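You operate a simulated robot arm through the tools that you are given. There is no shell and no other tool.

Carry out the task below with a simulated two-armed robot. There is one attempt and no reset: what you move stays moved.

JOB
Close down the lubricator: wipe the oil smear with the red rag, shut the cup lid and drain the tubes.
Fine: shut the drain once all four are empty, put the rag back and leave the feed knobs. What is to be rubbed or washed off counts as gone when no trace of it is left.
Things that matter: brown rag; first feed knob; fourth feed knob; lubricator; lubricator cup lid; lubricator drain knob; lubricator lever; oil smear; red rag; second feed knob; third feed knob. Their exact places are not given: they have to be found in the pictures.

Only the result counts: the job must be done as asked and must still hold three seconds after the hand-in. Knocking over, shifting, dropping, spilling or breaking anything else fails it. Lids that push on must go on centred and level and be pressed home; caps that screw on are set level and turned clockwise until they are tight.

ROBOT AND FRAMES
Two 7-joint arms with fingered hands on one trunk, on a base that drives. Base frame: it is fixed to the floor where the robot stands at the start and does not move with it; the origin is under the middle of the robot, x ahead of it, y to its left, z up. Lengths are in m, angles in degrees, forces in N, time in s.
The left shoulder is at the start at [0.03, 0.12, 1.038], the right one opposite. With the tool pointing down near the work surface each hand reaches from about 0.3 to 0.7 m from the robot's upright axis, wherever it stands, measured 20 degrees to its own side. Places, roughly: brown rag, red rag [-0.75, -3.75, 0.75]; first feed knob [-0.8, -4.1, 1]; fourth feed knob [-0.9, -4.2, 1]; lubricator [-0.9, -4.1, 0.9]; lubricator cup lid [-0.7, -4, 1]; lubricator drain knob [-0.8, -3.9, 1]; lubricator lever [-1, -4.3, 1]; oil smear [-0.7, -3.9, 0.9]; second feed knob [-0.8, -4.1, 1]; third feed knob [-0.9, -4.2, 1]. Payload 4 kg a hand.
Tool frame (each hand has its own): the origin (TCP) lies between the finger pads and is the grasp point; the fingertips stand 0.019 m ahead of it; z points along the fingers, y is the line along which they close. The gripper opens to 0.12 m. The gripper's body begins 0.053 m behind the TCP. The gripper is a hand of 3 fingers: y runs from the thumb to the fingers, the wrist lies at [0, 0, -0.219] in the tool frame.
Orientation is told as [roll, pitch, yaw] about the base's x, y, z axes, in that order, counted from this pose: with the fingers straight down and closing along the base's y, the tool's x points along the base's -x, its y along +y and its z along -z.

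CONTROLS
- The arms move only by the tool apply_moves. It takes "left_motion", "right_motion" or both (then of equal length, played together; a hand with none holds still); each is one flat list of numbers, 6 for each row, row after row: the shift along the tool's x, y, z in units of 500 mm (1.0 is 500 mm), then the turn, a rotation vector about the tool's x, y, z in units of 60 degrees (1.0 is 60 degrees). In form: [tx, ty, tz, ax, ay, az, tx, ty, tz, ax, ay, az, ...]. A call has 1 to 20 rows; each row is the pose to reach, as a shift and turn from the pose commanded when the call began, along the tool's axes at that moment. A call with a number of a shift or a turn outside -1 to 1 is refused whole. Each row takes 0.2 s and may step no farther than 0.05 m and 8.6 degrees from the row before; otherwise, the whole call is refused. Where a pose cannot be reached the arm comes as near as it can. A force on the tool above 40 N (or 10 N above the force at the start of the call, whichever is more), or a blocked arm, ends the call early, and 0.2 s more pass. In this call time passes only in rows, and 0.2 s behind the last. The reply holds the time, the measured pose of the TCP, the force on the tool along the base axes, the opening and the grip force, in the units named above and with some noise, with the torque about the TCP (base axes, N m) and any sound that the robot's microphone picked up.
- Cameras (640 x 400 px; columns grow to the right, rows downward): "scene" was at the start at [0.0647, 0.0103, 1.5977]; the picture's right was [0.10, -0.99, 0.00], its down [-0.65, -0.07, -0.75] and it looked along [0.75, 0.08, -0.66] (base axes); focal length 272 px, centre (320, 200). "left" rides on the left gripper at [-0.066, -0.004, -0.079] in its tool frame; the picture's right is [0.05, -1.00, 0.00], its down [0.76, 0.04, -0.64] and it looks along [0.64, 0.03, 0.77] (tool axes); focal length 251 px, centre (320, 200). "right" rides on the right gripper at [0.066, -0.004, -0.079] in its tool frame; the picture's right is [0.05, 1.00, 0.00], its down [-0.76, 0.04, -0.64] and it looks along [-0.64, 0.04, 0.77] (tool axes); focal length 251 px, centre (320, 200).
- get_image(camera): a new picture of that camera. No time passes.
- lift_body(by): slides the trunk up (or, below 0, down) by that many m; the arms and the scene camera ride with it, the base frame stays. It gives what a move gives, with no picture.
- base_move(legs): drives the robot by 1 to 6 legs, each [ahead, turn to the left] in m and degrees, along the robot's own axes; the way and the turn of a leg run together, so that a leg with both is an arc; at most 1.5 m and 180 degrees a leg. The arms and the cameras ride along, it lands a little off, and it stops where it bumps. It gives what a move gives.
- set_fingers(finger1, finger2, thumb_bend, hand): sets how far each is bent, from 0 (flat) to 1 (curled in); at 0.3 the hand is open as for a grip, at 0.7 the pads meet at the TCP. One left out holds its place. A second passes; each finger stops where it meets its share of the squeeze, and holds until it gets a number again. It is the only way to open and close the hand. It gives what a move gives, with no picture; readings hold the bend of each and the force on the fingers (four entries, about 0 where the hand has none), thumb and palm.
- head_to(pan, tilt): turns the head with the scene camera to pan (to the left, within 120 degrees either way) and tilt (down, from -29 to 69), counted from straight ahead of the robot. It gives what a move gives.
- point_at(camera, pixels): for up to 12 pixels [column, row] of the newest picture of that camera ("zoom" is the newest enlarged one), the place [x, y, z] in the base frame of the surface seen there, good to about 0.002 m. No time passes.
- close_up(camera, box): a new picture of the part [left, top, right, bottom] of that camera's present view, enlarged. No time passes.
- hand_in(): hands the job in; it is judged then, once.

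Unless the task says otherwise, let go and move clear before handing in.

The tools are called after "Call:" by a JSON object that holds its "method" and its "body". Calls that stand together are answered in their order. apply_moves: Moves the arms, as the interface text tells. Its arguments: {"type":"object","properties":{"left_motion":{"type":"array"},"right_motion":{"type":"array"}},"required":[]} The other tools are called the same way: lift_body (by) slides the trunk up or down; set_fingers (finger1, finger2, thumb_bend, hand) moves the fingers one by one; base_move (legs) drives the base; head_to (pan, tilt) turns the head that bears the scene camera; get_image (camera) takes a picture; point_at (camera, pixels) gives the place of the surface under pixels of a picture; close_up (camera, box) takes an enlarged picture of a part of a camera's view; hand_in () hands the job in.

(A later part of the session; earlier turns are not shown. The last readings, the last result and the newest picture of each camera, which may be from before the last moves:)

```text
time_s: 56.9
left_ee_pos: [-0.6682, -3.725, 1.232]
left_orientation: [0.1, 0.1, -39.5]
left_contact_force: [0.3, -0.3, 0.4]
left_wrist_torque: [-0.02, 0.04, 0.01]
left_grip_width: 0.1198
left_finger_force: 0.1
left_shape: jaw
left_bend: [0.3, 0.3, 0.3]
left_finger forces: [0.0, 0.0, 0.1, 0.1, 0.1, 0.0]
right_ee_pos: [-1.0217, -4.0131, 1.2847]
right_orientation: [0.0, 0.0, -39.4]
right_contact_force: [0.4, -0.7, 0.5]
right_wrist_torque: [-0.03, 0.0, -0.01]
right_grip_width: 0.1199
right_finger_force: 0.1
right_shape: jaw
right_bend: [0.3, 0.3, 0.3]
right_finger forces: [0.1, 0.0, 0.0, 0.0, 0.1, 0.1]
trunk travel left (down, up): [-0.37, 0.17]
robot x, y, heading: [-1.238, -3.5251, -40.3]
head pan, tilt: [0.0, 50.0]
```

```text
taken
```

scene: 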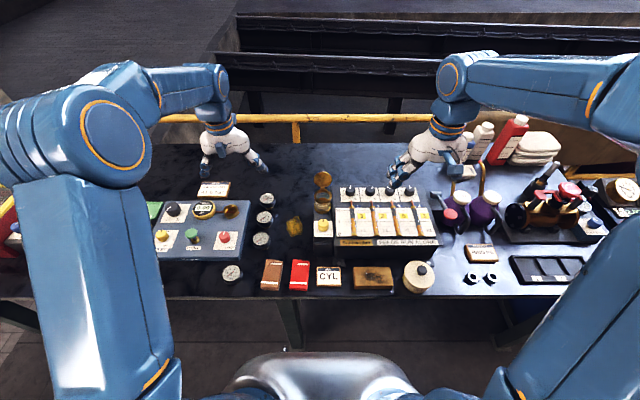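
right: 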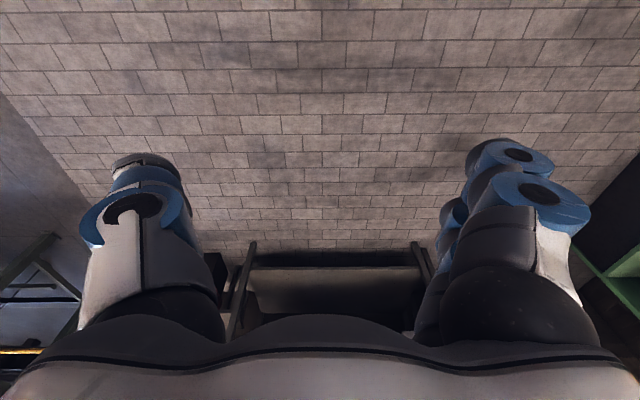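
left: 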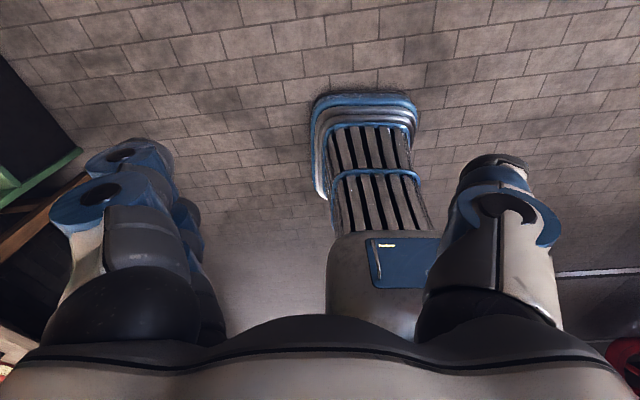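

I'm now at the table with clear views. I'll take fresh enlargements for exact places of the rag, smear, knob and cup.

Call:
{"method": "close_up", "body": {"camera": "scene", "box": [250, 195, 350, 295]}}

Call:
{"method": "point_at", "body": {"camera": "zoom", "pixels": [[320, 200], [280, 265], [350, 265], [345, 370], [265, 370], [160, 260], [228, 262], [385, 295], [310, 300], [305, 110], [270, 130], [335, 130]]}}

Call:
{"method": "close_up", "body": {"camera": "scene", "box": [290, 160, 450, 260]}}

```text
4.00 times, centred on (300, 245) of scene
```

zoom: 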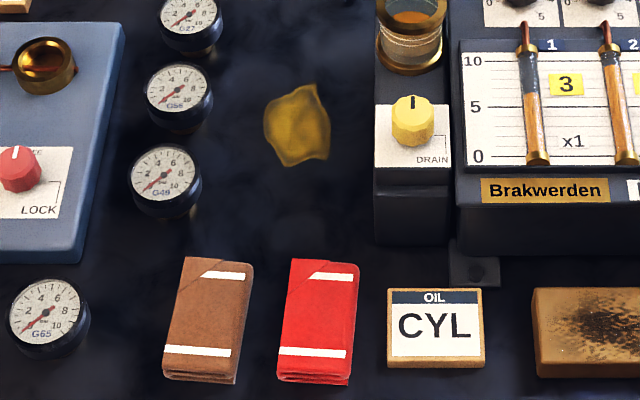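

```text
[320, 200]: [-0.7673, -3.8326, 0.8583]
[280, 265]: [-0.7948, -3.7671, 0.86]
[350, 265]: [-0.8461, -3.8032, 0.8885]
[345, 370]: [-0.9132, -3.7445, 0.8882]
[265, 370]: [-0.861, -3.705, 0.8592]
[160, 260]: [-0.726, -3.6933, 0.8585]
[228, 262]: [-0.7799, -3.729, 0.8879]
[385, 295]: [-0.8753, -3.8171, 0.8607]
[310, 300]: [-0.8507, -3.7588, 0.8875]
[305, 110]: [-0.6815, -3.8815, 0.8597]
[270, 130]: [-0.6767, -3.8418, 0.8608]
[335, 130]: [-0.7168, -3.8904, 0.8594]
```

```text
4.00 times, centred on (370, 210) of scene
```

zoom: 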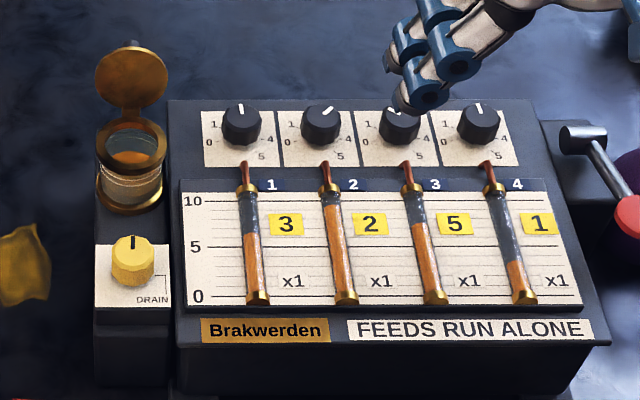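

The fresh points agree with the earlier ones: the red rag centre is about (-0.865,-3.757), its top z is 0.889 and the table is at z 0.860. I'll bring the left hand above the rag and then half-close the fingers so they fit the gaps.

Call:
{"method": "apply_moves", "body": {"left_motion": [0.0376, -0.0429, 0.0514, 0, 0, 0.01, 0.0751, -0.0857, 0.1029, 0, 0, 0.02, 0.1127, -0.1286, 0.1543, 0, 0, 0.03, 0.1503, -0.1714, 0.2057, 0, 0, 0.04, 0.1879, -0.2143, 0.2571, 0, 0, 0.05, 0.2254, -0.2571, 0.3086, 0, 0, 0.058, 0.263, -0.3, 0.36, 0, 0, 0.058]}}

Call:
{"method": "set_fingers", "body": {"hand": "left", "finger1": 0.45, "finger2": 0.45, "thumb_bend": 0.45}}

Call:
{"method": "get_image", "body": {"camera": "left"}}

Call:
{"method": "get_image", "body": {"camera": "scene"}}

```text
time_s: 58.5
left_ee_pos: [-0.8654, -3.7591, 1.0543]
left_orientation: [0.2, 0.1, -42.9]
left_contact_force: [-0.7, 0.0, 1.3]
left_wrist_torque: [-0.02, 0.02, 0.03]
left_grip_width: 0.12
left_finger_force: 0.0
left_shape: jaw
left_bend: [0.3, 0.3, 0.3]
left_finger forces: [0.0, 0.0, 0.0, 0.0, 0.0, 0.0]
right_ee_pos: [-1.0235, -4.0141, 1.2842]
right_orientation: [0.0, 0.0, -39.4]
right_contact_force: [-0.2, -0.4, 0.4]
right_wrist_torque: [0.01, 0.01, -0.01]
right_grip_width: 0.12
right_finger_force: 0.0
right_shape: jaw
right_bend: [0.3, 0.3, 0.3]
right_finger forces: [0.0, 0.0, 0.0, 0.1, 0.0, 0.0]
trunk travel left (down, up): [-0.37, 0.17]
robot x, y, heading: [-1.2368, -3.5303, -40.6]
head pan, tilt: [0.0, 50.0]
```

```text
time_s: 59.5
left_ee_pos: [-0.8657, -3.7577, 1.0533]
left_orientation: [0.0, 0.1, -42.9]
left_contact_force: [0.1, -0.2, 0.3]
left_wrist_torque: [-0.05, 0.02, 0.03]
left_grip_width: 0.0846
left_finger_force: 0.0
left_shape: fingers
left_bend: [0.45, 0.45, 0.45]
left_finger forces: [0.1, 0.0, 0.0, 0.1, 0.1, 0.0]
right_ee_pos: [-1.0217, -4.0128, 1.2854]
right_orientation: [-0.1, 0.1, -39.4]
right_contact_force: [0.2, -0.6, 0.3]
right_wrist_torque: [0.01, -0.01, 0.01]
right_grip_width: 0.12
right_finger_force: 0.0
right_shape: jaw
right_bend: [0.3, 0.3, 0.3]
right_finger forces: [0.1, 0.1, 0.1, 0.0, 0.0, 0.0]
trunk travel left (down, up): [-0.37, 0.17]
robot x, y, heading: [-1.238, -3.5278, -40.6]
head pan, tilt: [0.0, 50.0]
```

```text
taken
```

left: 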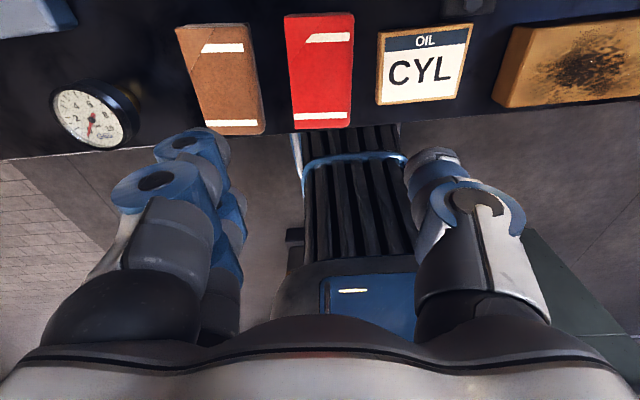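

```text
taken
```

scene: 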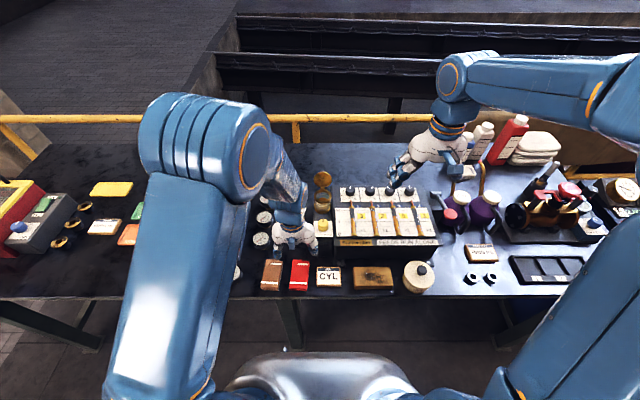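

In the left view the red rag spans about (284-354, 13-130), between the brown rag and the CYL block. I'll measure its edges and the neighbours' edges with this camera.

Call:
{"method": "point_at", "body": {"camera": "left", "pixels": [[289, 20], [350, 17], [349, 108], [293, 110], [320, 70], [262, 120], [246, 28], [380, 32], [380, 100], [258, 80], [470, 28], [220, 80]]}}

```text
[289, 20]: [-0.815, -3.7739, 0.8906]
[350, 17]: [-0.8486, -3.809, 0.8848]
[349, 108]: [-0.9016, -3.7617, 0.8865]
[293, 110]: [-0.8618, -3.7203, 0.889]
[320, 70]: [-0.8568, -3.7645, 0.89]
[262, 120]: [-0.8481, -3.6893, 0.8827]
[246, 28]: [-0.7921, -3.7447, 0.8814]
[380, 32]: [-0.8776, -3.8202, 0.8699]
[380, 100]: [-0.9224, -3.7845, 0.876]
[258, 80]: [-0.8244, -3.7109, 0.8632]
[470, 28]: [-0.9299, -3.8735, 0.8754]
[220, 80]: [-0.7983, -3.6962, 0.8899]
```

The rag centre works out to (-0.863,-3.760) with yaw about -44°, and there's about 0.03 m free on each side. I'll close the fingers a little more, to about 0.073 m, and come halfway down.

Call:
{"method": "set_fingers", "body": {"hand": "left", "finger1": 0.49, "finger2": 0.49, "thumb_bend": 0.49}}

Call:
{"method": "apply_moves", "body": {"left_motion": [-0.003, 0.001, 0.07, 0, 0, 0.01, -0.0064, 0.0012, 0.14, 0, 0, 0.018, -0.0064, 0.0012, 0.206, 0, 0, 0.018]}}

Call:
{"method": "get_image", "body": {"camera": "left"}}

Call:
{"method": "close_up", "body": {"camera": "scene", "box": [240, 200, 350, 300]}}

```text
time_s: 60.5
left_ee_pos: [-0.8651, -3.7577, 1.0538]
left_orientation: [0.0, 0.2, -42.9]
left_contact_force: [-0.2, -0.1, 0.3]
left_wrist_torque: [0.0, 0.0, 0.03]
left_grip_width: 0.0719
left_finger_force: 0.0
left_shape: fingers
left_bend: [0.49, 0.49, 0.49]
left_finger forces: [0.0, 0.1, 0.0, 0.0, 0.1, 0.0]
right_ee_pos: [-1.0238, -4.0124, 1.2855]
right_orientation: [0.0, 0.0, -39.3]
right_contact_force: [0.5, -0.4, 0.2]
right_wrist_torque: [0.02, 0.02, 0.02]
right_grip_width: 0.12
right_finger_force: 0.1
right_shape: jaw
right_bend: [0.3, 0.3, 0.3]
right_finger forces: [0.0, 0.0, 0.1, 0.1, 0.0, 0.0]
trunk travel left (down, up): [-0.37, 0.17]
robot x, y, heading: [-1.2382, -3.5259, -40.4]
head pan, tilt: [0.0, 50.0]
```

```text
time_s: 61.3
left_ee_pos: [-0.8617, -3.76, 0.9496]
left_orientation: [0.0, 0.0, -43.9]
left_contact_force: [0.3, -1.5, 0.4]
left_wrist_torque: [-0.02, 0.03, -0.01]
left_grip_width: 0.0718
left_finger_force: 0.0
left_shape: fingers
left_bend: [0.49, 0.49, 0.49]
left_finger forces: [0.0, 0.0, 0.0, 0.0, 0.0, 0.0]
right_ee_pos: [-1.0227, -4.0131, 1.2848]
right_orientation: [0.0, -0.1, -39.4]
right_contact_force: [0.8, 0.7, 0.9]
right_wrist_torque: [-0.02, 0.0, 0.01]
right_grip_width: 0.12
right_finger_force: 0.1
right_shape: jaw
right_bend: [0.3, 0.3, 0.3]
right_finger forces: [0.1, 0.0, 0.1, 0.0, 0.0, 0.1]
trunk travel left (down, up): [-0.37, 0.17]
robot x, y, heading: [-1.2396, -3.5259, -40.2]
head pan, tilt: [0.0, 50.0]
```

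```text
taken
```

left: 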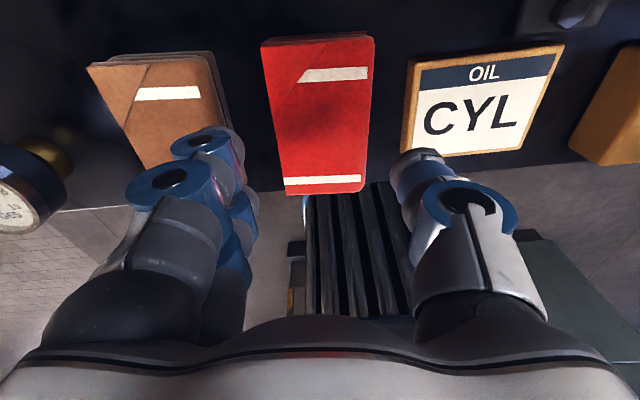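

```text
4.00 times, centred on (295, 250) of scene
```

zoom: 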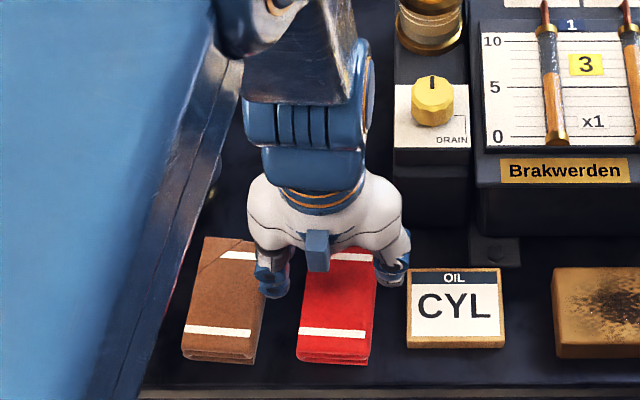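

The rag sits centred between the fingers in the left view (rag columns 262-375, finger gap about 248-392). I'll shift 5 mm away from me and go down to TCP z 0.889, which leaves the lower third of the rag below the fingertips.

Call:
{"method": "apply_moves", "body": {"left_motion": [-0.01, 0, 0.05, 0, 0, 0, -0.01, 0, 0.09, 0, 0, 0, -0.01, 0, 0.121, 0, 0, 0]}}

Call:
{"method": "get_image", "body": {"camera": "left"}}

Call:
{"method": "close_up", "body": {"camera": "scene", "box": [240, 200, 350, 300]}}

```text
time_s: 62.1
left_ee_pos: [-0.8595, -3.7614, 0.8886]
left_orientation: [-0.1, 0.1, -44.0]
left_contact_force: [0.4, -0.5, 0.3]
left_wrist_torque: [-0.03, 0.02, 0.0]
left_grip_width: 0.0722
left_finger_force: 0.1
left_shape: fingers
left_bend: [0.49, 0.49, 0.49]
left_finger forces: [0.0, 0.0, 0.0, 0.0, 0.1, 0.0]
right_ee_pos: [-1.0225, -4.0137, 1.2848]
right_orientation: [0.0, 0.0, -39.4]
right_contact_force: [0.2, 0.3, 0.0]
right_wrist_torque: [0.02, -0.02, 0.02]
right_grip_width: 0.12
right_finger_force: 0.0
right_shape: jaw
right_bend: [0.3, 0.3, 0.3]
right_finger forces: [0.0, 0.0, 0.0, 0.1, 0.0, 0.1]
trunk travel left (down, up): [-0.37, 0.17]
robot x, y, heading: [-1.238, -3.5271, -40.6]
head pan, tilt: [0.0, 50.0]
```

```text
taken
```

left: 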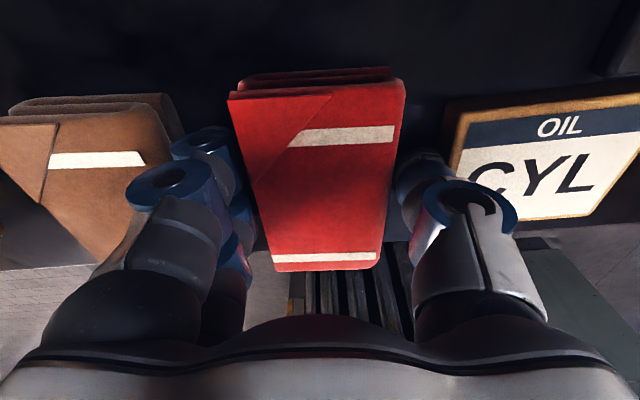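

```text
4.00 times, centred on (295, 250) of scene
```

zoom: 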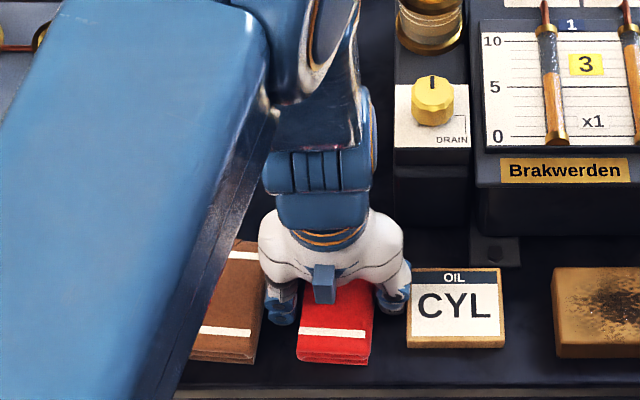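

The fingers straddle the rag without touching anything (forces about 0). I'll close them on the rag.

Call:
{"method": "set_fingers", "body": {"hand": "left", "finger1": 0.65, "finger2": 0.65, "thumb_bend": 0.65}}

Call:
{"method": "get_image", "body": {"camera": "left"}}

```text
time_s: 63.1
left_ee_pos: [-0.86, -3.7619, 0.8891]
left_orientation: [-0.1, 0.0, -43.9]
left_contact_force: [0.0, 0.2, 1.3]
left_wrist_torque: [-0.01, 0.0, 0.01]
left_grip_width: 0.0647
left_finger_force: 22.5
left_shape: fingers
left_bend: [0.54, 0.54, 0.52]
left_finger forces: [11.4, 11.4, 0.0, 0.0, 22.7, 0.0]
right_ee_pos: [-1.023, -4.0128, 1.2853]
right_orientation: [0.0, 0.0, -39.4]
right_contact_force: [0.2, -0.2, 0.1]
right_wrist_torque: [0.0, -0.01, -0.01]
right_grip_width: 0.1201
right_finger_force: 0.1
right_shape: jaw
right_bend: [0.3, 0.3, 0.3]
right_finger forces: [0.0, 0.0, 0.0, 0.0, 0.1, 0.0]
trunk travel left (down, up): [-0.37, 0.17]
robot x, y, heading: [-1.2378, -3.5281, -40.3]
head pan, tilt: [0.0, 50.0]
```

```text
taken
```

left: 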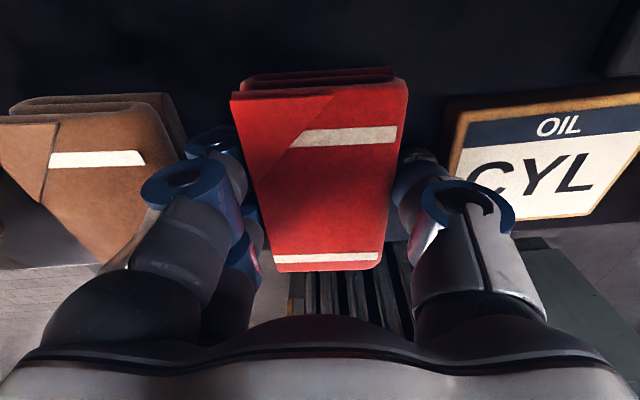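

The rag is held with about 22 N. I'll lift it straight up, then carry it over the smear while turning it about 60° so that its long side lies across the smear.

Call:
{"method": "apply_moves", "body": {"left_motion": [0, 0, -0.08, 0, 0, 0, 0, 0, -0.16, 0, 0, 0, 0, 0, -0.22, 0, 0, 0, -0.0554, 0.0121, -0.22, 0, 0, -0.1417, -0.1109, 0.0243, -0.22, 0, 0, -0.2834, -0.1663, 0.0364, -0.22, 0, 0, -0.4251, -0.2217, 0.0486, -0.22, 0, 0, -0.5668, -0.2771, 0.0607, -0.22, 0, 0, -0.7085, -0.3326, 0.0729, -0.22, 0, 0, -0.8502, -0.388, 0.085, -0.22, 0, 0, -0.9919]}}

Call:
{"method": "get_image", "body": {"camera": "left"}}

Call:
{"method": "get_image", "body": {"camera": "scene"}}

```text
time_s: 65.3
left_ee_pos: [-0.6886, -3.8659, 0.9982]
left_orientation: [0.1, 0.2, 15.8]
left_contact_force: [-0.6, 0.6, -0.5]
left_wrist_torque: [0.0, 0.04, -0.01]
left_grip_width: 0.0644
left_finger_force: 21.9
left_shape: fingers
left_bend: [0.54, 0.54, 0.52]
left_finger forces: [11.3, 11.1, 0.0, 0.0, 22.5, 0.0]
right_ee_pos: [-1.0227, -4.0119, 1.2869]
right_orientation: [-0.1, 0.1, -39.4]
right_contact_force: [0.0, 0.2, -0.7]
right_wrist_torque: [-0.02, 0.01, 0.01]
right_grip_width: 0.1202
right_finger_force: 0.1
right_shape: jaw
right_bend: [0.3, 0.3, 0.3]
right_finger forces: [0.0, 0.0, 0.1, 0.0, 0.0, 0.0]
trunk travel left (down, up): [-0.37, 0.17]
robot x, y, heading: [-1.2401, -3.5284, -40.4]
head pan, tilt: [0.0, 50.0]
```

```text
taken
```

left: 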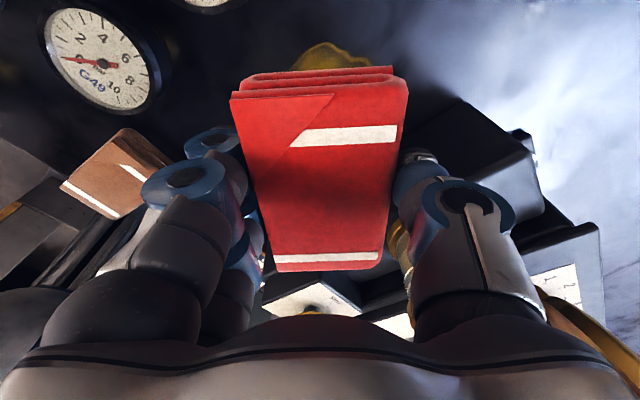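

```text
taken
```

scene: 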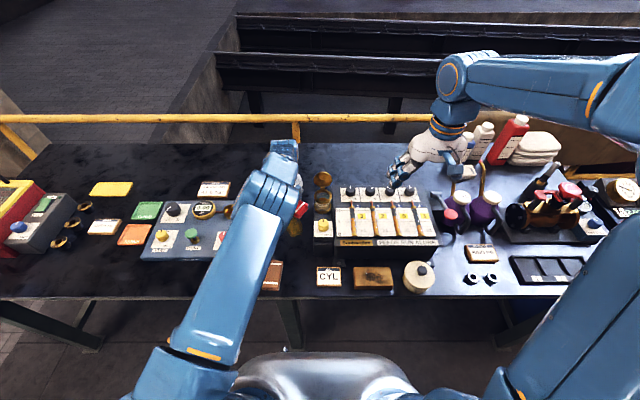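

The rag hangs well over the smear, whose yellow edge shows behind it at (325,55). I'll turn the last 34°, go to the near side of the smear and lower to just above the table.

Call:
{"method": "apply_moves", "body": {"left_motion": [0.0158, 0.0224, 0, 0, 0, -0.1417, 0.0317, 0.0447, 0, 0, 0, -0.2834, 0.0475, 0.067, 0, 0, 0, -0.4251, 0.0634, 0.0894, 0, 0, 0, -0.567, 0.0634, 0.0894, 0.07, 0, 0, -0.567, 0.0634, 0.0894, 0.14, 0, 0, -0.567]}}

Call:
{"method": "get_image", "body": {"camera": "left"}}

Call:
{"method": "close_up", "body": {"camera": "scene", "box": [250, 180, 350, 260]}}

```text
time_s: 66.7
left_ee_pos: [-0.7341, -3.8321, 0.9291]
left_orientation: [0.1, 0.1, 49.6]
left_contact_force: [0.7, -0.2, -0.4]
left_wrist_torque: [-0.04, -0.01, 0.04]
left_grip_width: 0.0646
left_finger_force: 22.5
left_shape: fingers
left_bend: [0.54, 0.54, 0.52]
left_finger forces: [11.2, 11.1, 0.0, 0.0, 22.2, 0.0]
right_ee_pos: [-1.0233, -4.0125, 1.2849]
right_orientation: [0.1, 0.0, -39.5]
right_contact_force: [-0.4, 0.3, 0.6]
right_wrist_torque: [0.01, 0.0, -0.03]
right_grip_width: 0.1199
right_finger_force: 0.1
right_shape: jaw
right_bend: [0.3, 0.3, 0.3]
right_finger forces: [0.0, 0.1, 0.0, 0.1, 0.0, 0.0]
trunk travel left (down, up): [-0.37, 0.17]
robot x, y, heading: [-1.2381, -3.5291, -40.5]
head pan, tilt: [0.0, 50.0]
```

```text
taken
```

left: 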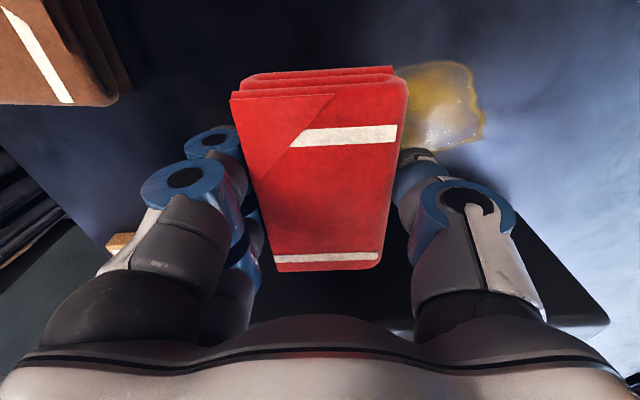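

```text
5.00 times, centred on (300, 220) of scene
```

zoom: 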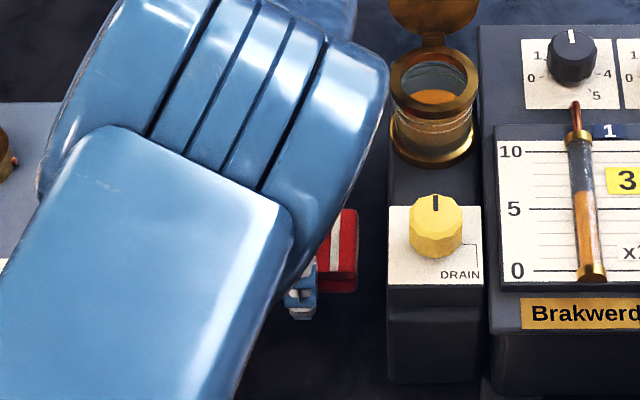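

In this view the smear shows at (395-485, 62-150), just past the rag's far side. I'll measure its visible rim so that the strokes cover it fully.

Call:
{"method": "point_at", "body": {"camera": "left", "pixels": [[483, 128], [468, 66], [430, 62], [402, 72], [440, 140], [478, 95]]}}

```text
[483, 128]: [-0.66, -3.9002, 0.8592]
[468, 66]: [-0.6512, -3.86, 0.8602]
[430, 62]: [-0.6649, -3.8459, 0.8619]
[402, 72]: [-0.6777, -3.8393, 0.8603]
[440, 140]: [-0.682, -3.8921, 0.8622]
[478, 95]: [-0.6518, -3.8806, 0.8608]
```

The smear spans about 0.10 m in depth and 0.07 m in width, and the rag at 0.085 m covers its full width. I'll lower the rag to the table and check the contact force.

Call:
{"method": "apply_moves", "body": {"left_motion": [0, 0, 0.04, 0, 0, 0, 0, 0, 0.07, 0, 0, 0, 0, 0, 0.082, 0, 0, 0]}}

```text
time_s: 67.5
left_ee_pos: [-0.731, -3.8326, 0.8881]
left_orientation: [0.0, 0.1, 49.5]
left_contact_force: [-0.6, 1.4, 2.6]
left_wrist_torque: [0.01, 0.03, 0.02]
left_grip_width: 0.0644
left_finger_force: 23.1
left_shape: fingers
left_bend: [0.54, 0.54, 0.52]
left_finger forces: [11.7, 11.6, 0.0, 0.0, 22.6, 0.1]
right_ee_pos: [-1.0231, -4.0139, 1.2856]
right_orientation: [-0.1, -0.1, -39.5]
right_contact_force: [0.2, -0.2, 0.2]
right_wrist_torque: [0.01, 0.01, 0.0]
right_grip_width: 0.1199
right_finger_force: 0.0
right_shape: jaw
right_bend: [0.3, 0.3, 0.3]
right_finger forces: [0.0, 0.0, 0.0, 0.1, 0.1, 0.0]
trunk travel left (down, up): [-0.37, 0.17]
robot x, y, heading: [-1.2384, -3.5263, -40.5]
head pan, tilt: [0.0, 50.0]
```

Contact starts at z 0.888 with about 2.6 N. I'll press 2.5 mm more and stroke forward across the smear and back.

Call:
{"method": "apply_moves", "body": {"left_motion": [0, 0, 0.005, 0, 0, 0, 0, -0.04, 0.005, 0, 0, 0, 0, -0.08, 0.005, 0, 0, 0, 0, -0.12, 0.005, 0, 0, 0, 0, -0.16, 0.005, 0, 0, 0, 0, -0.2, 0.005, 0, 0, 0, 0, -0.24, 0.005, 0, 0, 0, 0, -0.2, 0.005, 0, 0, 0, 0, -0.16, 0.005, 0, 0, 0, 0, -0.12, 0.005, 0, 0, 0, 0, -0.08, 0.005, 0, 0, 0, 0, -0.04, 0.005, 0, 0, 0, 0, 0, 0.005, 0, 0, 0]}}

Call:
{"method": "get_image", "body": {"camera": "left"}}

```text
time_s: 70.3
left_ee_pos: [-0.7326, -3.8331, 0.8867]
left_orientation: [-0.2, 0.0, 49.5]
left_contact_force: [4.1, -5.3, 21.2]
left_wrist_torque: [-0.21, -0.24, -0.06]
left_grip_width: 0.064
left_finger_force: 25.2
left_shape: fingers
left_bend: [0.54, 0.54, 0.54]
left_finger forces: [12.2, 11.1, 0.0, 0.1, 27.0, 0.0]
left hand out of reach, approached as far as the arm can: row 4, 5, 6, 7, 8, 9, 10
right_ee_pos: [-1.0245, -4.0126, 1.2851]
right_orientation: [-0.1, -0.2, -39.3]
right_contact_force: [0.4, 0.3, 0.4]
right_wrist_torque: [0.01, -0.02, 0.01]
right_grip_width: 0.1202
right_finger_force: 0.1
right_shape: jaw
right_bend: [0.3, 0.3, 0.3]
right_finger forces: [0.0, 0.0, 0.1, 0.0, 0.0, 0.0]
trunk travel left (down, up): [-0.37, 0.17]
robot x, y, heading: [-1.2376, -3.5307, -40.5]
head pan, tilt: [0.0, 50.0]
```

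```text
taken
```

left: 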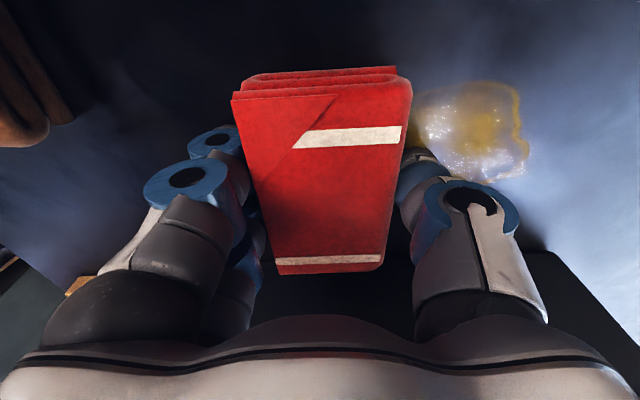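

The arm ran out of reach past about u=0.25, and the smear at (425-525, 85-180) is only partly faded. I'll lift the rag a little and check how much room the base has in front before driving closer.

Call:
{"method": "apply_moves", "body": {"left_motion": [0, 0, -0.04, 0, 0, 0, 0, 0, -0.1, 0, 0, 0, 0, 0, -0.18, 0, 0, 0, 0, 0, -0.26, 0, 0, 0]}}

Call:
{"method": "head_to", "body": {"pan": 0, "tilt": 69}}

Call:
{"method": "get_image", "body": {"camera": "scene"}}

Call:
{"method": "get_image", "body": {"camera": "right"}}

```text
time_s: 71.3
left_ee_pos: [-0.733, -3.8322, 1.0157]
left_orientation: [0.2, 0.1, 49.6]
left_contact_force: [-0.2, 0.5, -1.0]
left_wrist_torque: [0.02, -0.02, 0.0]
left_grip_width: 0.0639
left_finger_force: 22.0
left_shape: fingers
left_bend: [0.54, 0.54, 0.54]
left_finger forces: [11.1, 10.9, 0.0, 0.1, 22.0, 0.1]
right_ee_pos: [-1.0241, -4.0116, 1.2855]
right_orientation: [-0.1, 0.0, -39.4]
right_contact_force: [-0.6, 0.2, -0.7]
right_wrist_torque: [-0.01, 0.01, 0.03]
right_grip_width: 0.1202
right_finger_force: 0.0
right_shape: jaw
right_bend: [0.3, 0.3, 0.3]
right_finger forces: [0.0, 0.1, 0.1, 0.0, 0.0, 0.0]
trunk travel left (down, up): [-0.37, 0.17]
robot x, y, heading: [-1.2392, -3.527, -40.8]
head pan, tilt: [0.0, 50.0]
```

```text
time_s: 72.1
left_ee_pos: [-0.7311, -3.8333, 1.0157]
left_orientation: [0.1, -0.1, 49.7]
left_contact_force: [-0.2, -0.4, -0.9]
left_wrist_torque: [0.02, -0.02, 0.01]
left_grip_width: 0.0641
left_finger_force: 22.0
left_shape: fingers
left_bend: [0.54, 0.54, 0.54]
left_finger forces: [10.9, 10.9, 0.0, 0.1, 21.9, 0.0]
right_ee_pos: [-1.0222, -4.0119, 1.2846]
right_orientation: [-0.1, 0.0, -39.4]
right_contact_force: [-0.1, 1.0, 0.2]
right_wrist_torque: [-0.02, -0.04, -0.01]
right_grip_width: 0.12
right_finger_force: 0.0
right_shape: jaw
right_bend: [0.3, 0.3, 0.3]
right_finger forces: [0.1, 0.0, 0.0, 0.1, 0.0, 0.0]
trunk travel left (down, up): [-0.37, 0.17]
robot x, y, heading: [-1.2343, -3.5261, -40.8]
head pan, tilt: [0.0, 68.8]
```

```text
taken
```

scene: 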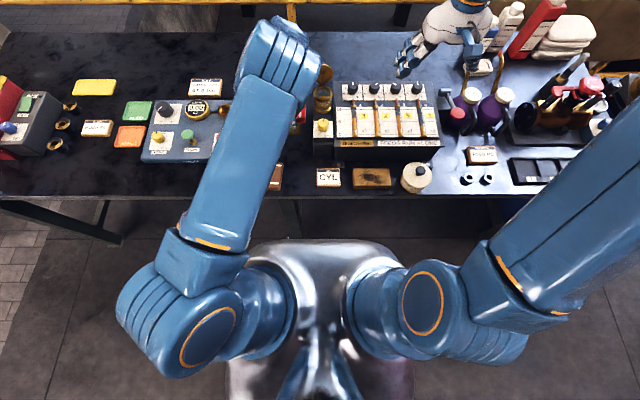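

```text
taken
```

right: 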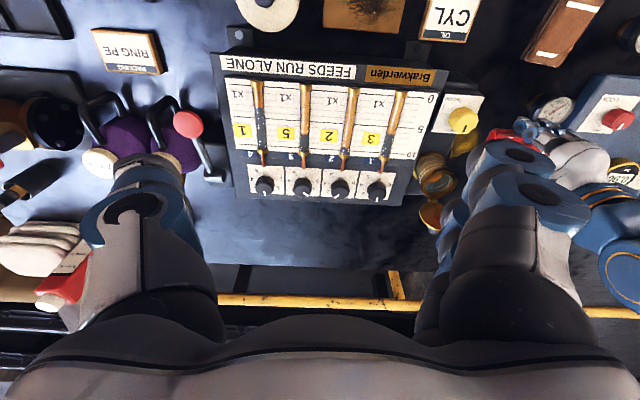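

The chest front is at (310,245) and the table edge at row 195. I'll measure the gap and the floor just ahead.

Call:
{"method": "point_at", "body": {"camera": "scene", "pixels": [[310, 247], [310, 238], [310, 215], [300, 205], [340, 260], [298, 215], [250, 235], [380, 235]]}}

Call:
{"method": "get_image", "body": {"camera": "left"}}

```text
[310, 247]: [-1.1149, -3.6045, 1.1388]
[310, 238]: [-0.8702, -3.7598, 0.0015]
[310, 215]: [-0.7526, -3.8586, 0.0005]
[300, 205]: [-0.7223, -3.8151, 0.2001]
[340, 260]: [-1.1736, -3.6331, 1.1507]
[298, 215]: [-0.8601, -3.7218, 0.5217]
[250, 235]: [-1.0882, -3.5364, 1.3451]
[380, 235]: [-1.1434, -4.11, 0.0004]
```

```text
taken
```

left: 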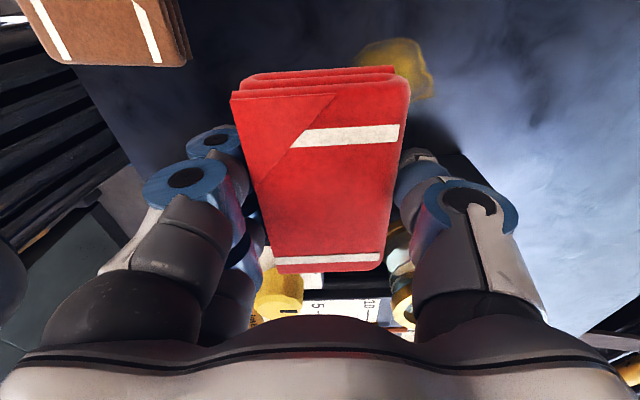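

From the first left-camera picture the base front sits about 0.28 m ahead of the axis. That leaves about 0.1 m to the table leg at (-0.86,-3.72), so I'll drive 0.065 m forward with the rag held clear at z 1.016.

Call:
{"method": "base_move", "body": {"legs": [[0.065, 0]]}}

Call:
{"method": "head_to", "body": {"pan": 0, "tilt": 55}}

Call:
{"method": "get_image", "body": {"camera": "left"}}

Call:
{"method": "get_image", "body": {"camera": "scene"}}

```text
time_s: 73.1
left_ee_pos: [-0.6807, -3.8752, 1.0139]
left_orientation: [0.2, 0.0, 49.6]
left_contact_force: [0.1, -0.3, -0.7]
left_wrist_torque: [0.01, 0.01, -0.02]
left_grip_width: 0.0642
left_finger_force: 21.6
left_shape: fingers
left_bend: [0.54, 0.54, 0.54]
left_finger forces: [11.0, 10.9, 0.0, 0.0, 21.9, 0.1]
right_ee_pos: [-0.9712, -4.0558, 1.2836]
right_orientation: [0.0, 0.2, -39.3]
right_contact_force: [0.5, 0.2, 0.0]
right_wrist_torque: [0.03, 0.04, 0.02]
right_grip_width: 0.1202
right_finger_force: 0.0
right_shape: jaw
right_bend: [0.3, 0.3, 0.3]
right_finger forces: [0.1, 0.0, 0.0, 0.0, 0.1, 0.0]
trunk travel left (down, up): [-0.37, 0.17]
robot x, y, heading: [-1.1838, -3.5692, -40.4]
head pan, tilt: [0.0, 68.8]
```

```text
time_s: 73.9
left_ee_pos: [-0.6816, -3.8746, 1.0174]
left_orientation: [0.1, 0.1, 49.6]
left_contact_force: [-0.6, 0.7, -0.2]
left_wrist_torque: [0.03, 0.01, -0.02]
left_grip_width: 0.064
left_finger_force: 22.1
left_shape: fingers
left_bend: [0.54, 0.54, 0.54]
left_finger forces: [11.1, 10.9, 0.0, 0.0, 21.8, 0.1]
right_ee_pos: [-0.9742, -4.0547, 1.2847]
right_orientation: [0.0, 0.1, -39.4]
right_contact_force: [0.4, 0.4, -0.3]
right_wrist_torque: [-0.03, 0.01, 0.01]
right_grip_width: 0.1201
right_finger_force: 0.0
right_shape: jaw
right_bend: [0.3, 0.3, 0.3]
right_finger forces: [0.0, 0.0, 0.0, 0.0, 0.1, 0.0]
trunk travel left (down, up): [-0.37, 0.17]
robot x, y, heading: [-1.1918, -3.5678, -40.4]
head pan, tilt: [0.0, 55.0]
```

```text
taken
```

left: 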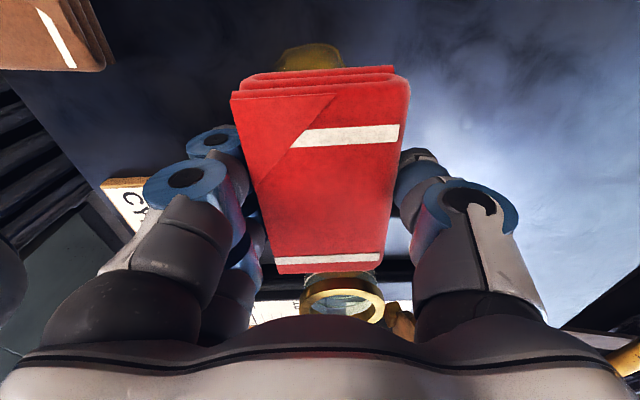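

```text
taken
```

scene: 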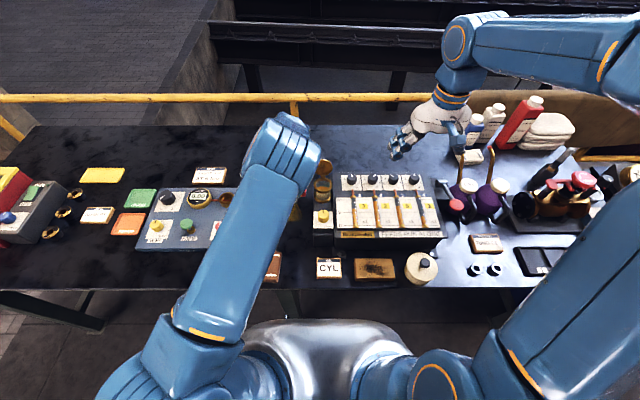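

I moved 0.065 m without a bump, and the TCP is now over the smear at u=0.267, v=0.139. I'll go to the near side, lower and stroke across the whole smear and back.

Call:
{"method": "apply_moves", "body": {"left_motion": [0, 0.08, 0.06, 0, 0, 0, 0, 0.153, 0.13, 0, 0, 0, 0, 0.153, 0.2, 0, 0, 0, 0, 0.153, 0.25, 0, 0, 0, 0, 0.153, 0.259, 0, 0, 0, 0, 0.11, 0.259, 0, 0, 0, 0, 0.07, 0.259, 0, 0, 0, 0, 0.03, 0.259, 0, 0, 0, 0, -0.01, 0.259, 0, 0, 0, 0, -0.05, 0.259, 0, 0, 0, 0, -0.09, 0.259, 0, 0, 0, 0, -0.12, 0.259, 0, 0, 0, 0, -0.08, 0.259, 0, 0, 0, 0, -0.04, 0.259, 0, 0, 0, 0, 0, 0.259, 0, 0, 0, 0, 0.04, 0.259, 0, 0, 0, 0, 0.08, 0.259, 0, 0, 0, 0, 0.12, 0.259, 0, 0, 0, 0, 0.153, 0.259, 0, 0, 0]}}

Call:
{"method": "get_image", "body": {"camera": "left"}}

```text
refused: row 2 steps farther than a row can; nothing moved
```

```text
taken
```

left: 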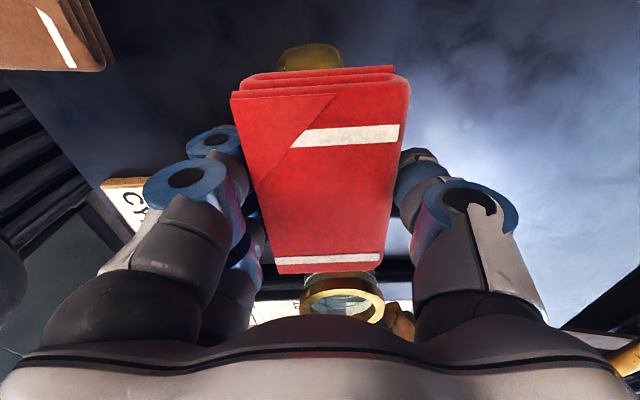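

The call was refused because row 2 stepped slightly over 0.05 m, and nothing moved. I'll send the same stroke again with the first rows smaller.

Call:
{"method": "apply_moves", "body": {"left_motion": [0, 0.08, 0.05, 0, 0, 0, 0, 0.153, 0.11, 0, 0, 0, 0, 0.153, 0.19, 0, 0, 0, 0, 0.153, 0.25, 0, 0, 0, 0, 0.153, 0.259, 0, 0, 0, 0, 0.11, 0.259, 0, 0, 0, 0, 0.07, 0.259, 0, 0, 0, 0, 0.03, 0.259, 0, 0, 0, 0, -0.01, 0.259, 0, 0, 0, 0, -0.05, 0.259, 0, 0, 0, 0, -0.09, 0.259, 0, 0, 0, 0, -0.12, 0.259, 0, 0, 0, 0, -0.08, 0.259, 0, 0, 0, 0, -0.04, 0.259, 0, 0, 0, 0, 0, 0.259, 0, 0, 0, 0, 0.04, 0.259, 0, 0, 0, 0, 0.08, 0.259, 0, 0, 0, 0, 0.12, 0.259, 0, 0, 0, 0, 0.153, 0.259, 0, 0, 0]}}

Call:
{"method": "get_image", "body": {"camera": "left"}}

```text
time_s: 76.3
left_ee_pos: [-0.6536, -3.9066, 0.8861]
left_orientation: [0.3, 1.8, 50.6]
left_contact_force: [-3.1, 3.0, 11.6]
left_wrist_torque: [-0.01, -0.21, -0.02]
left_grip_width: 0.0646
left_finger_force: 23.4
left_shape: fingers
left_bend: [0.53, 0.53, 0.55]
left_finger forces: [13.5, 12.5, 0.0, 0.0, 21.0, 0.0]
left hand out of reach, approached as far as the arm can: row 12
right_ee_pos: [-0.9737, -4.0554, 1.2846]
right_orientation: [-0.1, 0.0, -39.4]
right_contact_force: [0.6, 0.1, -0.6]
right_wrist_torque: [0.01, 0.02, 0.0]
right_grip_width: 0.12
right_finger_force: 0.0
right_shape: jaw
right_bend: [0.3, 0.3, 0.3]
right_finger forces: [0.0, 0.0, 0.0, 0.0, 0.0, 0.0]
trunk travel left (down, up): [-0.37, 0.17]
robot x, y, heading: [-1.184, -3.5684, -40.1]
head pan, tilt: [0.0, 55.0]
stopped in row 12 (left hand): the force on the tool passed its limit at 56 N (the readings are from after the stop); the commanded pose is now the measured one
```

```text
taken
```

left: 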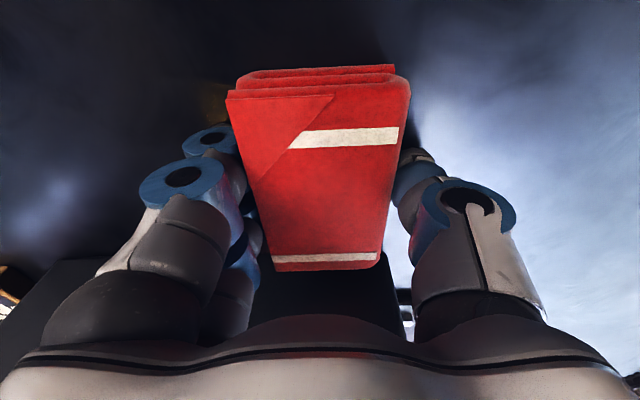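

The stop came at the far end of reach (u=0.308) with 56 N, and the tool tilted 1.8°. The smear looks mostly gone. I'll straighten the tool, stroke back and wipe again, staying within reach.

Call:
{"method": "apply_moves", "body": {"left_motion": [-0.004, 0.03, 0.001, 0.012, -0.01, 0.008, -0.008, 0.07, 0.002, 0.023, -0.019, 0.017, -0.012, 0.11, 0.003, 0.023, -0.019, 0.017, -0.012, 0.15, 0.004, 0.023, -0.019, 0.017, -0.012, 0.19, 0.005, 0.023, -0.019, 0.017, -0.012, 0.236, 0.006, 0.023, -0.019, 0.017, -0.012, 0.19, 0.005, 0.023, -0.019, 0.017, -0.012, 0.15, 0.004, 0.023, -0.019, 0.017, -0.012, 0.11, 0.003, 0.023, -0.019, 0.017, -0.012, 0.07, 0.002, 0.023, -0.019, 0.017, -0.012, 0.035, 0.001, 0.023, -0.019, 0.017, -0.012, 0.07, 0.002, 0.023, -0.019, 0.017, -0.012, 0.11, 0.003, 0.023, -0.019, 0.017, -0.012, 0.15, 0.004, 0.023, -0.019, 0.017, -0.012, 0.19, 0.005, 0.023, -0.019, 0.017, -0.012, 0.236, 0.006, 0.023, -0.019, 0.017]}}

Call:
{"method": "get_image", "body": {"camera": "left"}}

Call:
{"method": "get_image", "body": {"camera": "right"}}

```text
time_s: 77.3
left_ee_pos: [-0.7037, -3.859, 0.8881]
left_orientation: [-1.9, 0.6, 49.4]
left_contact_force: [-1.7, 0.5, 11.7]
left_wrist_torque: [0.45, 0.37, -0.03]
left_grip_width: 0.0645
left_finger_force: 26.3
left_shape: fingers
left_bend: [0.54, 0.54, 0.53]
left_finger forces: [20.2, 12.5, 0.0, 0.0, 20.5, 0.0]
right_ee_pos: [-0.973, -4.0545, 1.2839]
right_orientation: [0.0, 0.0, -39.4]
right_contact_force: [-0.2, -0.2, -0.2]
right_wrist_torque: [-0.03, 0.0, 0.01]
right_grip_width: 0.1201
right_finger_force: 0.0
right_shape: jaw
right_bend: [0.3, 0.3, 0.3]
right_finger forces: [0.0, 0.1, 0.0, 0.1, 0.1, 0.1]
trunk travel left (down, up): [-0.37, 0.17]
robot x, y, heading: [-1.1896, -3.5681, -40.5]
head pan, tilt: [0.0, 55.0]
stopped in row 5 (left hand): the force on the tool passed its limit at 41 N (the readings are from after the stop); the commanded pose is now the measured one
```

```text
taken
```

left: 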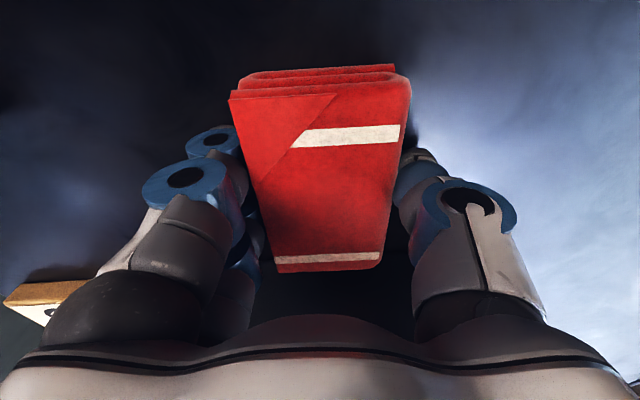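

```text
taken
```

right: 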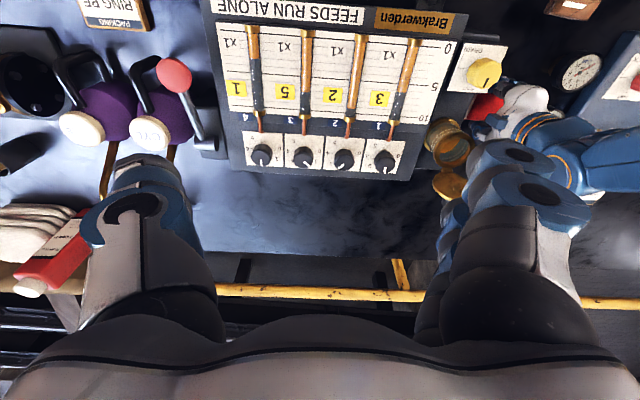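

The yellow no longer shows around the rag, but the press rose to 41 N because the tool tilted. I'll lift, straighten the tool and move the rag left so I can inspect the spot.

Call:
{"method": "apply_moves", "body": {"left_motion": [0, 0, -0.04, -0.007, -0.015, 0, 0, 0, -0.1, -0.013, -0.031, 0, 0, 0, -0.18, -0.013, -0.031, 0, 0, 0, -0.25, -0.013, -0.031, 0, -0.08, 0, -0.26, -0.013, -0.031, 0, -0.16, 0, -0.26, -0.013, -0.031, 0, -0.24, 0, -0.26, -0.013, -0.031, 0]}}

Call:
{"method": "get_image", "body": {"camera": "scene"}}

Call:
{"method": "get_image", "body": {"camera": "left"}}

Call:
{"method": "close_up", "body": {"camera": "scene", "box": [250, 160, 350, 240]}}

```text
time_s: 78.9
left_ee_pos: [-0.6281, -3.7617, 1.0144]
left_orientation: [-1.1, -1.2, 49.5]
left_contact_force: [-0.3, 0.9, -1.3]
left_wrist_torque: [0.02, -0.01, 0.01]
left_grip_width: 0.0638
left_finger_force: 20.3
left_shape: fingers
left_bend: [0.54, 0.54, 0.53]
left_finger forces: [9.9, 10.3, 0.1, 0.0, 20.6, 0.0]
right_ee_pos: [-0.9729, -4.0547, 1.2838]
right_orientation: [-0.1, 0.1, -39.4]
right_contact_force: [0.3, 0.5, -0.5]
right_wrist_torque: [-0.01, 0.02, 0.0]
right_grip_width: 0.1201
right_finger_force: 0.0
right_shape: jaw
right_bend: [0.3, 0.3, 0.3]
right_finger forces: [0.1, 0.1, 0.0, 0.0, 0.1, 0.0]
trunk travel left (down, up): [-0.37, 0.17]
robot x, y, heading: [-1.186, -3.5694, -40.4]
head pan, tilt: [0.0, 55.0]
```

```text
taken
```

scene: 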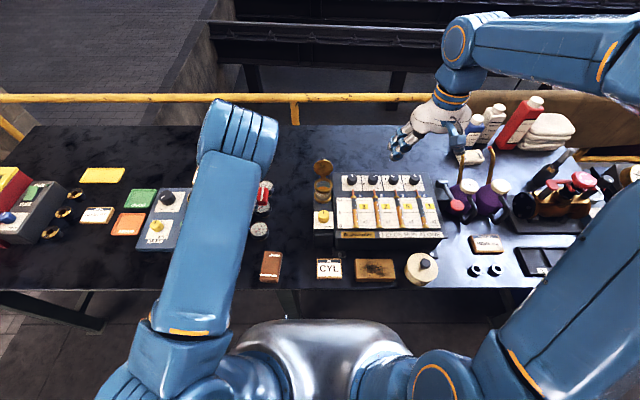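

```text
taken
```

left: 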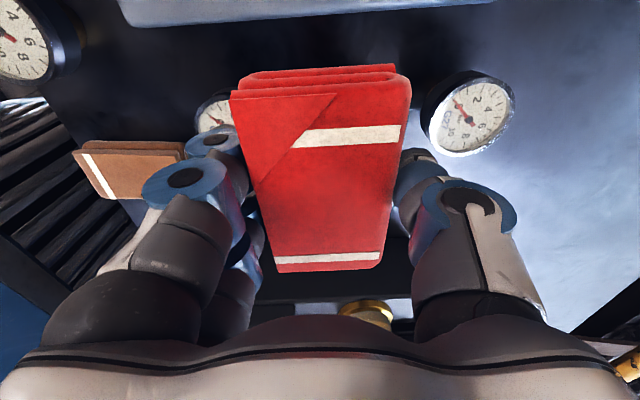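

```text
5.00 times, centred on (300, 200) of scene
```

zoom: 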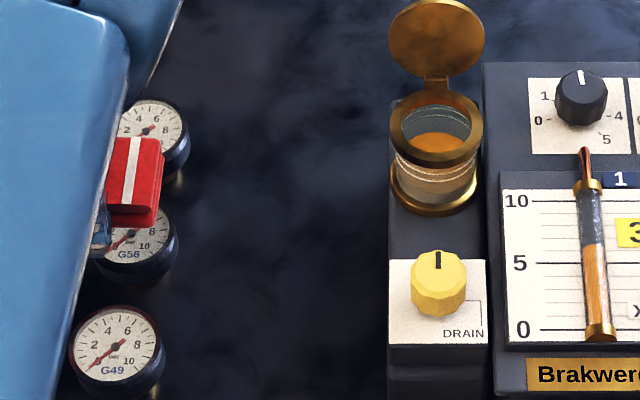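

The smear area around zoom (200-350, 130-280) looks clean. I'll enlarge it further to make sure no trace is left.

Call:
{"method": "close_up", "body": {"camera": "scene", "box": [270, 180, 318, 210]}}

Call:
{"method": "point_at", "body": {"camera": "zoom", "pixels": [[200, 200], [320, 200], [440, 200], [320, 100], [320, 300]]}}

```text
13.33 times, centred on (294, 195) of scene
```

zoom: 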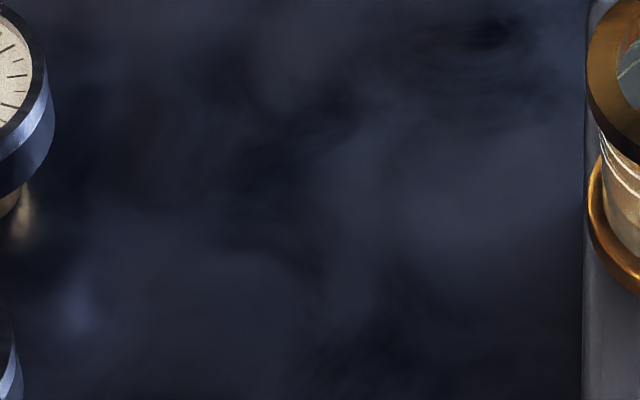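

```text
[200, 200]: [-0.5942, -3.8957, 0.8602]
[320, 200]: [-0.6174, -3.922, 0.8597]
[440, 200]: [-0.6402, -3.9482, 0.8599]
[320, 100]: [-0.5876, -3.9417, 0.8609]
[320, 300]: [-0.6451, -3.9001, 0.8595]
```

That crop was slightly too far back, since the smear was at (-0.69,-3.866). I'll look one crop nearer.

Call:
{"method": "close_up", "body": {"camera": "scene", "box": [270, 200, 318, 230]}}

Call:
{"method": "point_at", "body": {"camera": "zoom", "pixels": [[200, 200], [320, 200], [440, 200], [320, 100], [320, 300]]}}

```text
13.33 times, centred on (294, 215) of scene
```

zoom: 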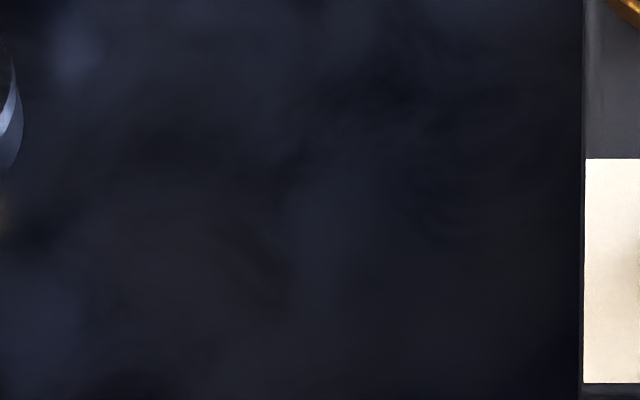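

```text
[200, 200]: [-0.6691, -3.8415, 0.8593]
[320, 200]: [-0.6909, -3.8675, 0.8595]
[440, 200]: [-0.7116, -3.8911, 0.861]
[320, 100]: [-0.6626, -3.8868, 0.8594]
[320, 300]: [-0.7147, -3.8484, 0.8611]
```

The spot at (-0.69,-3.867) looks clean, but the table is dark and a faint film could hide. I'll straighten the tool and do one more careful full pass with lighter pressure.

Call:
{"method": "apply_moves", "body": {"left_motion": [0.08, 0.03, 0, -0.018, 0.02, 0, 0.16, 0.06, 0, -0.018, 0.02, 0, 0.24, 0.088, 0, -0.018, 0.02, 0, 0.24, 0.088, 0.08, -0.018, 0.02, 0, 0.24, 0.088, 0.16, -0.018, 0.02, 0]}}

Call:
{"method": "get_image", "body": {"camera": "left"}}

```text
time_s: 80.1
left_ee_pos: [-0.736, -3.8268, 0.9305]
left_orientation: [0.1, -0.1, 49.5]
left_contact_force: [0.8, -0.6, -1.0]
left_wrist_torque: [0.02, 0.0, -0.01]
left_grip_width: 0.0637
left_finger_force: 20.6
left_shape: fingers
left_bend: [0.54, 0.54, 0.53]
left_finger forces: [10.2, 10.2, 0.1, 0.1, 20.5, 0.1]
right_ee_pos: [-0.9717, -4.0551, 1.2847]
right_orientation: [0.0, 0.1, -39.4]
right_contact_force: [0.5, -0.3, 0.4]
right_wrist_torque: [0.01, 0.04, -0.01]
right_grip_width: 0.1197
right_finger_force: 0.1
right_shape: jaw
right_bend: [0.3, 0.3, 0.3]
right_finger forces: [0.1, 0.0, 0.0, 0.1, 0.1, 0.1]
trunk travel left (down, up): [-0.37, 0.17]
robot x, y, heading: [-1.1894, -3.5663, -40.5]
head pan, tilt: [0.0, 55.0]
```

```text
taken
```

left: 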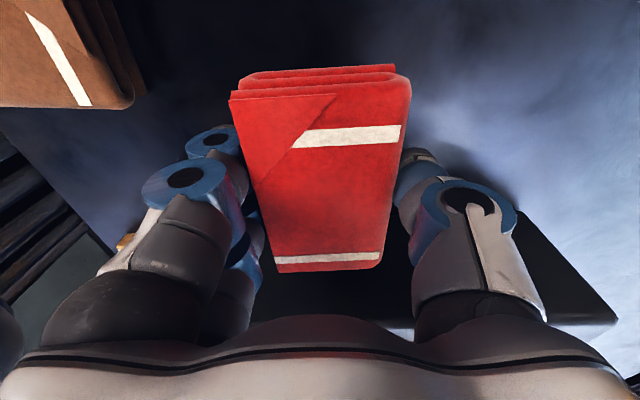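

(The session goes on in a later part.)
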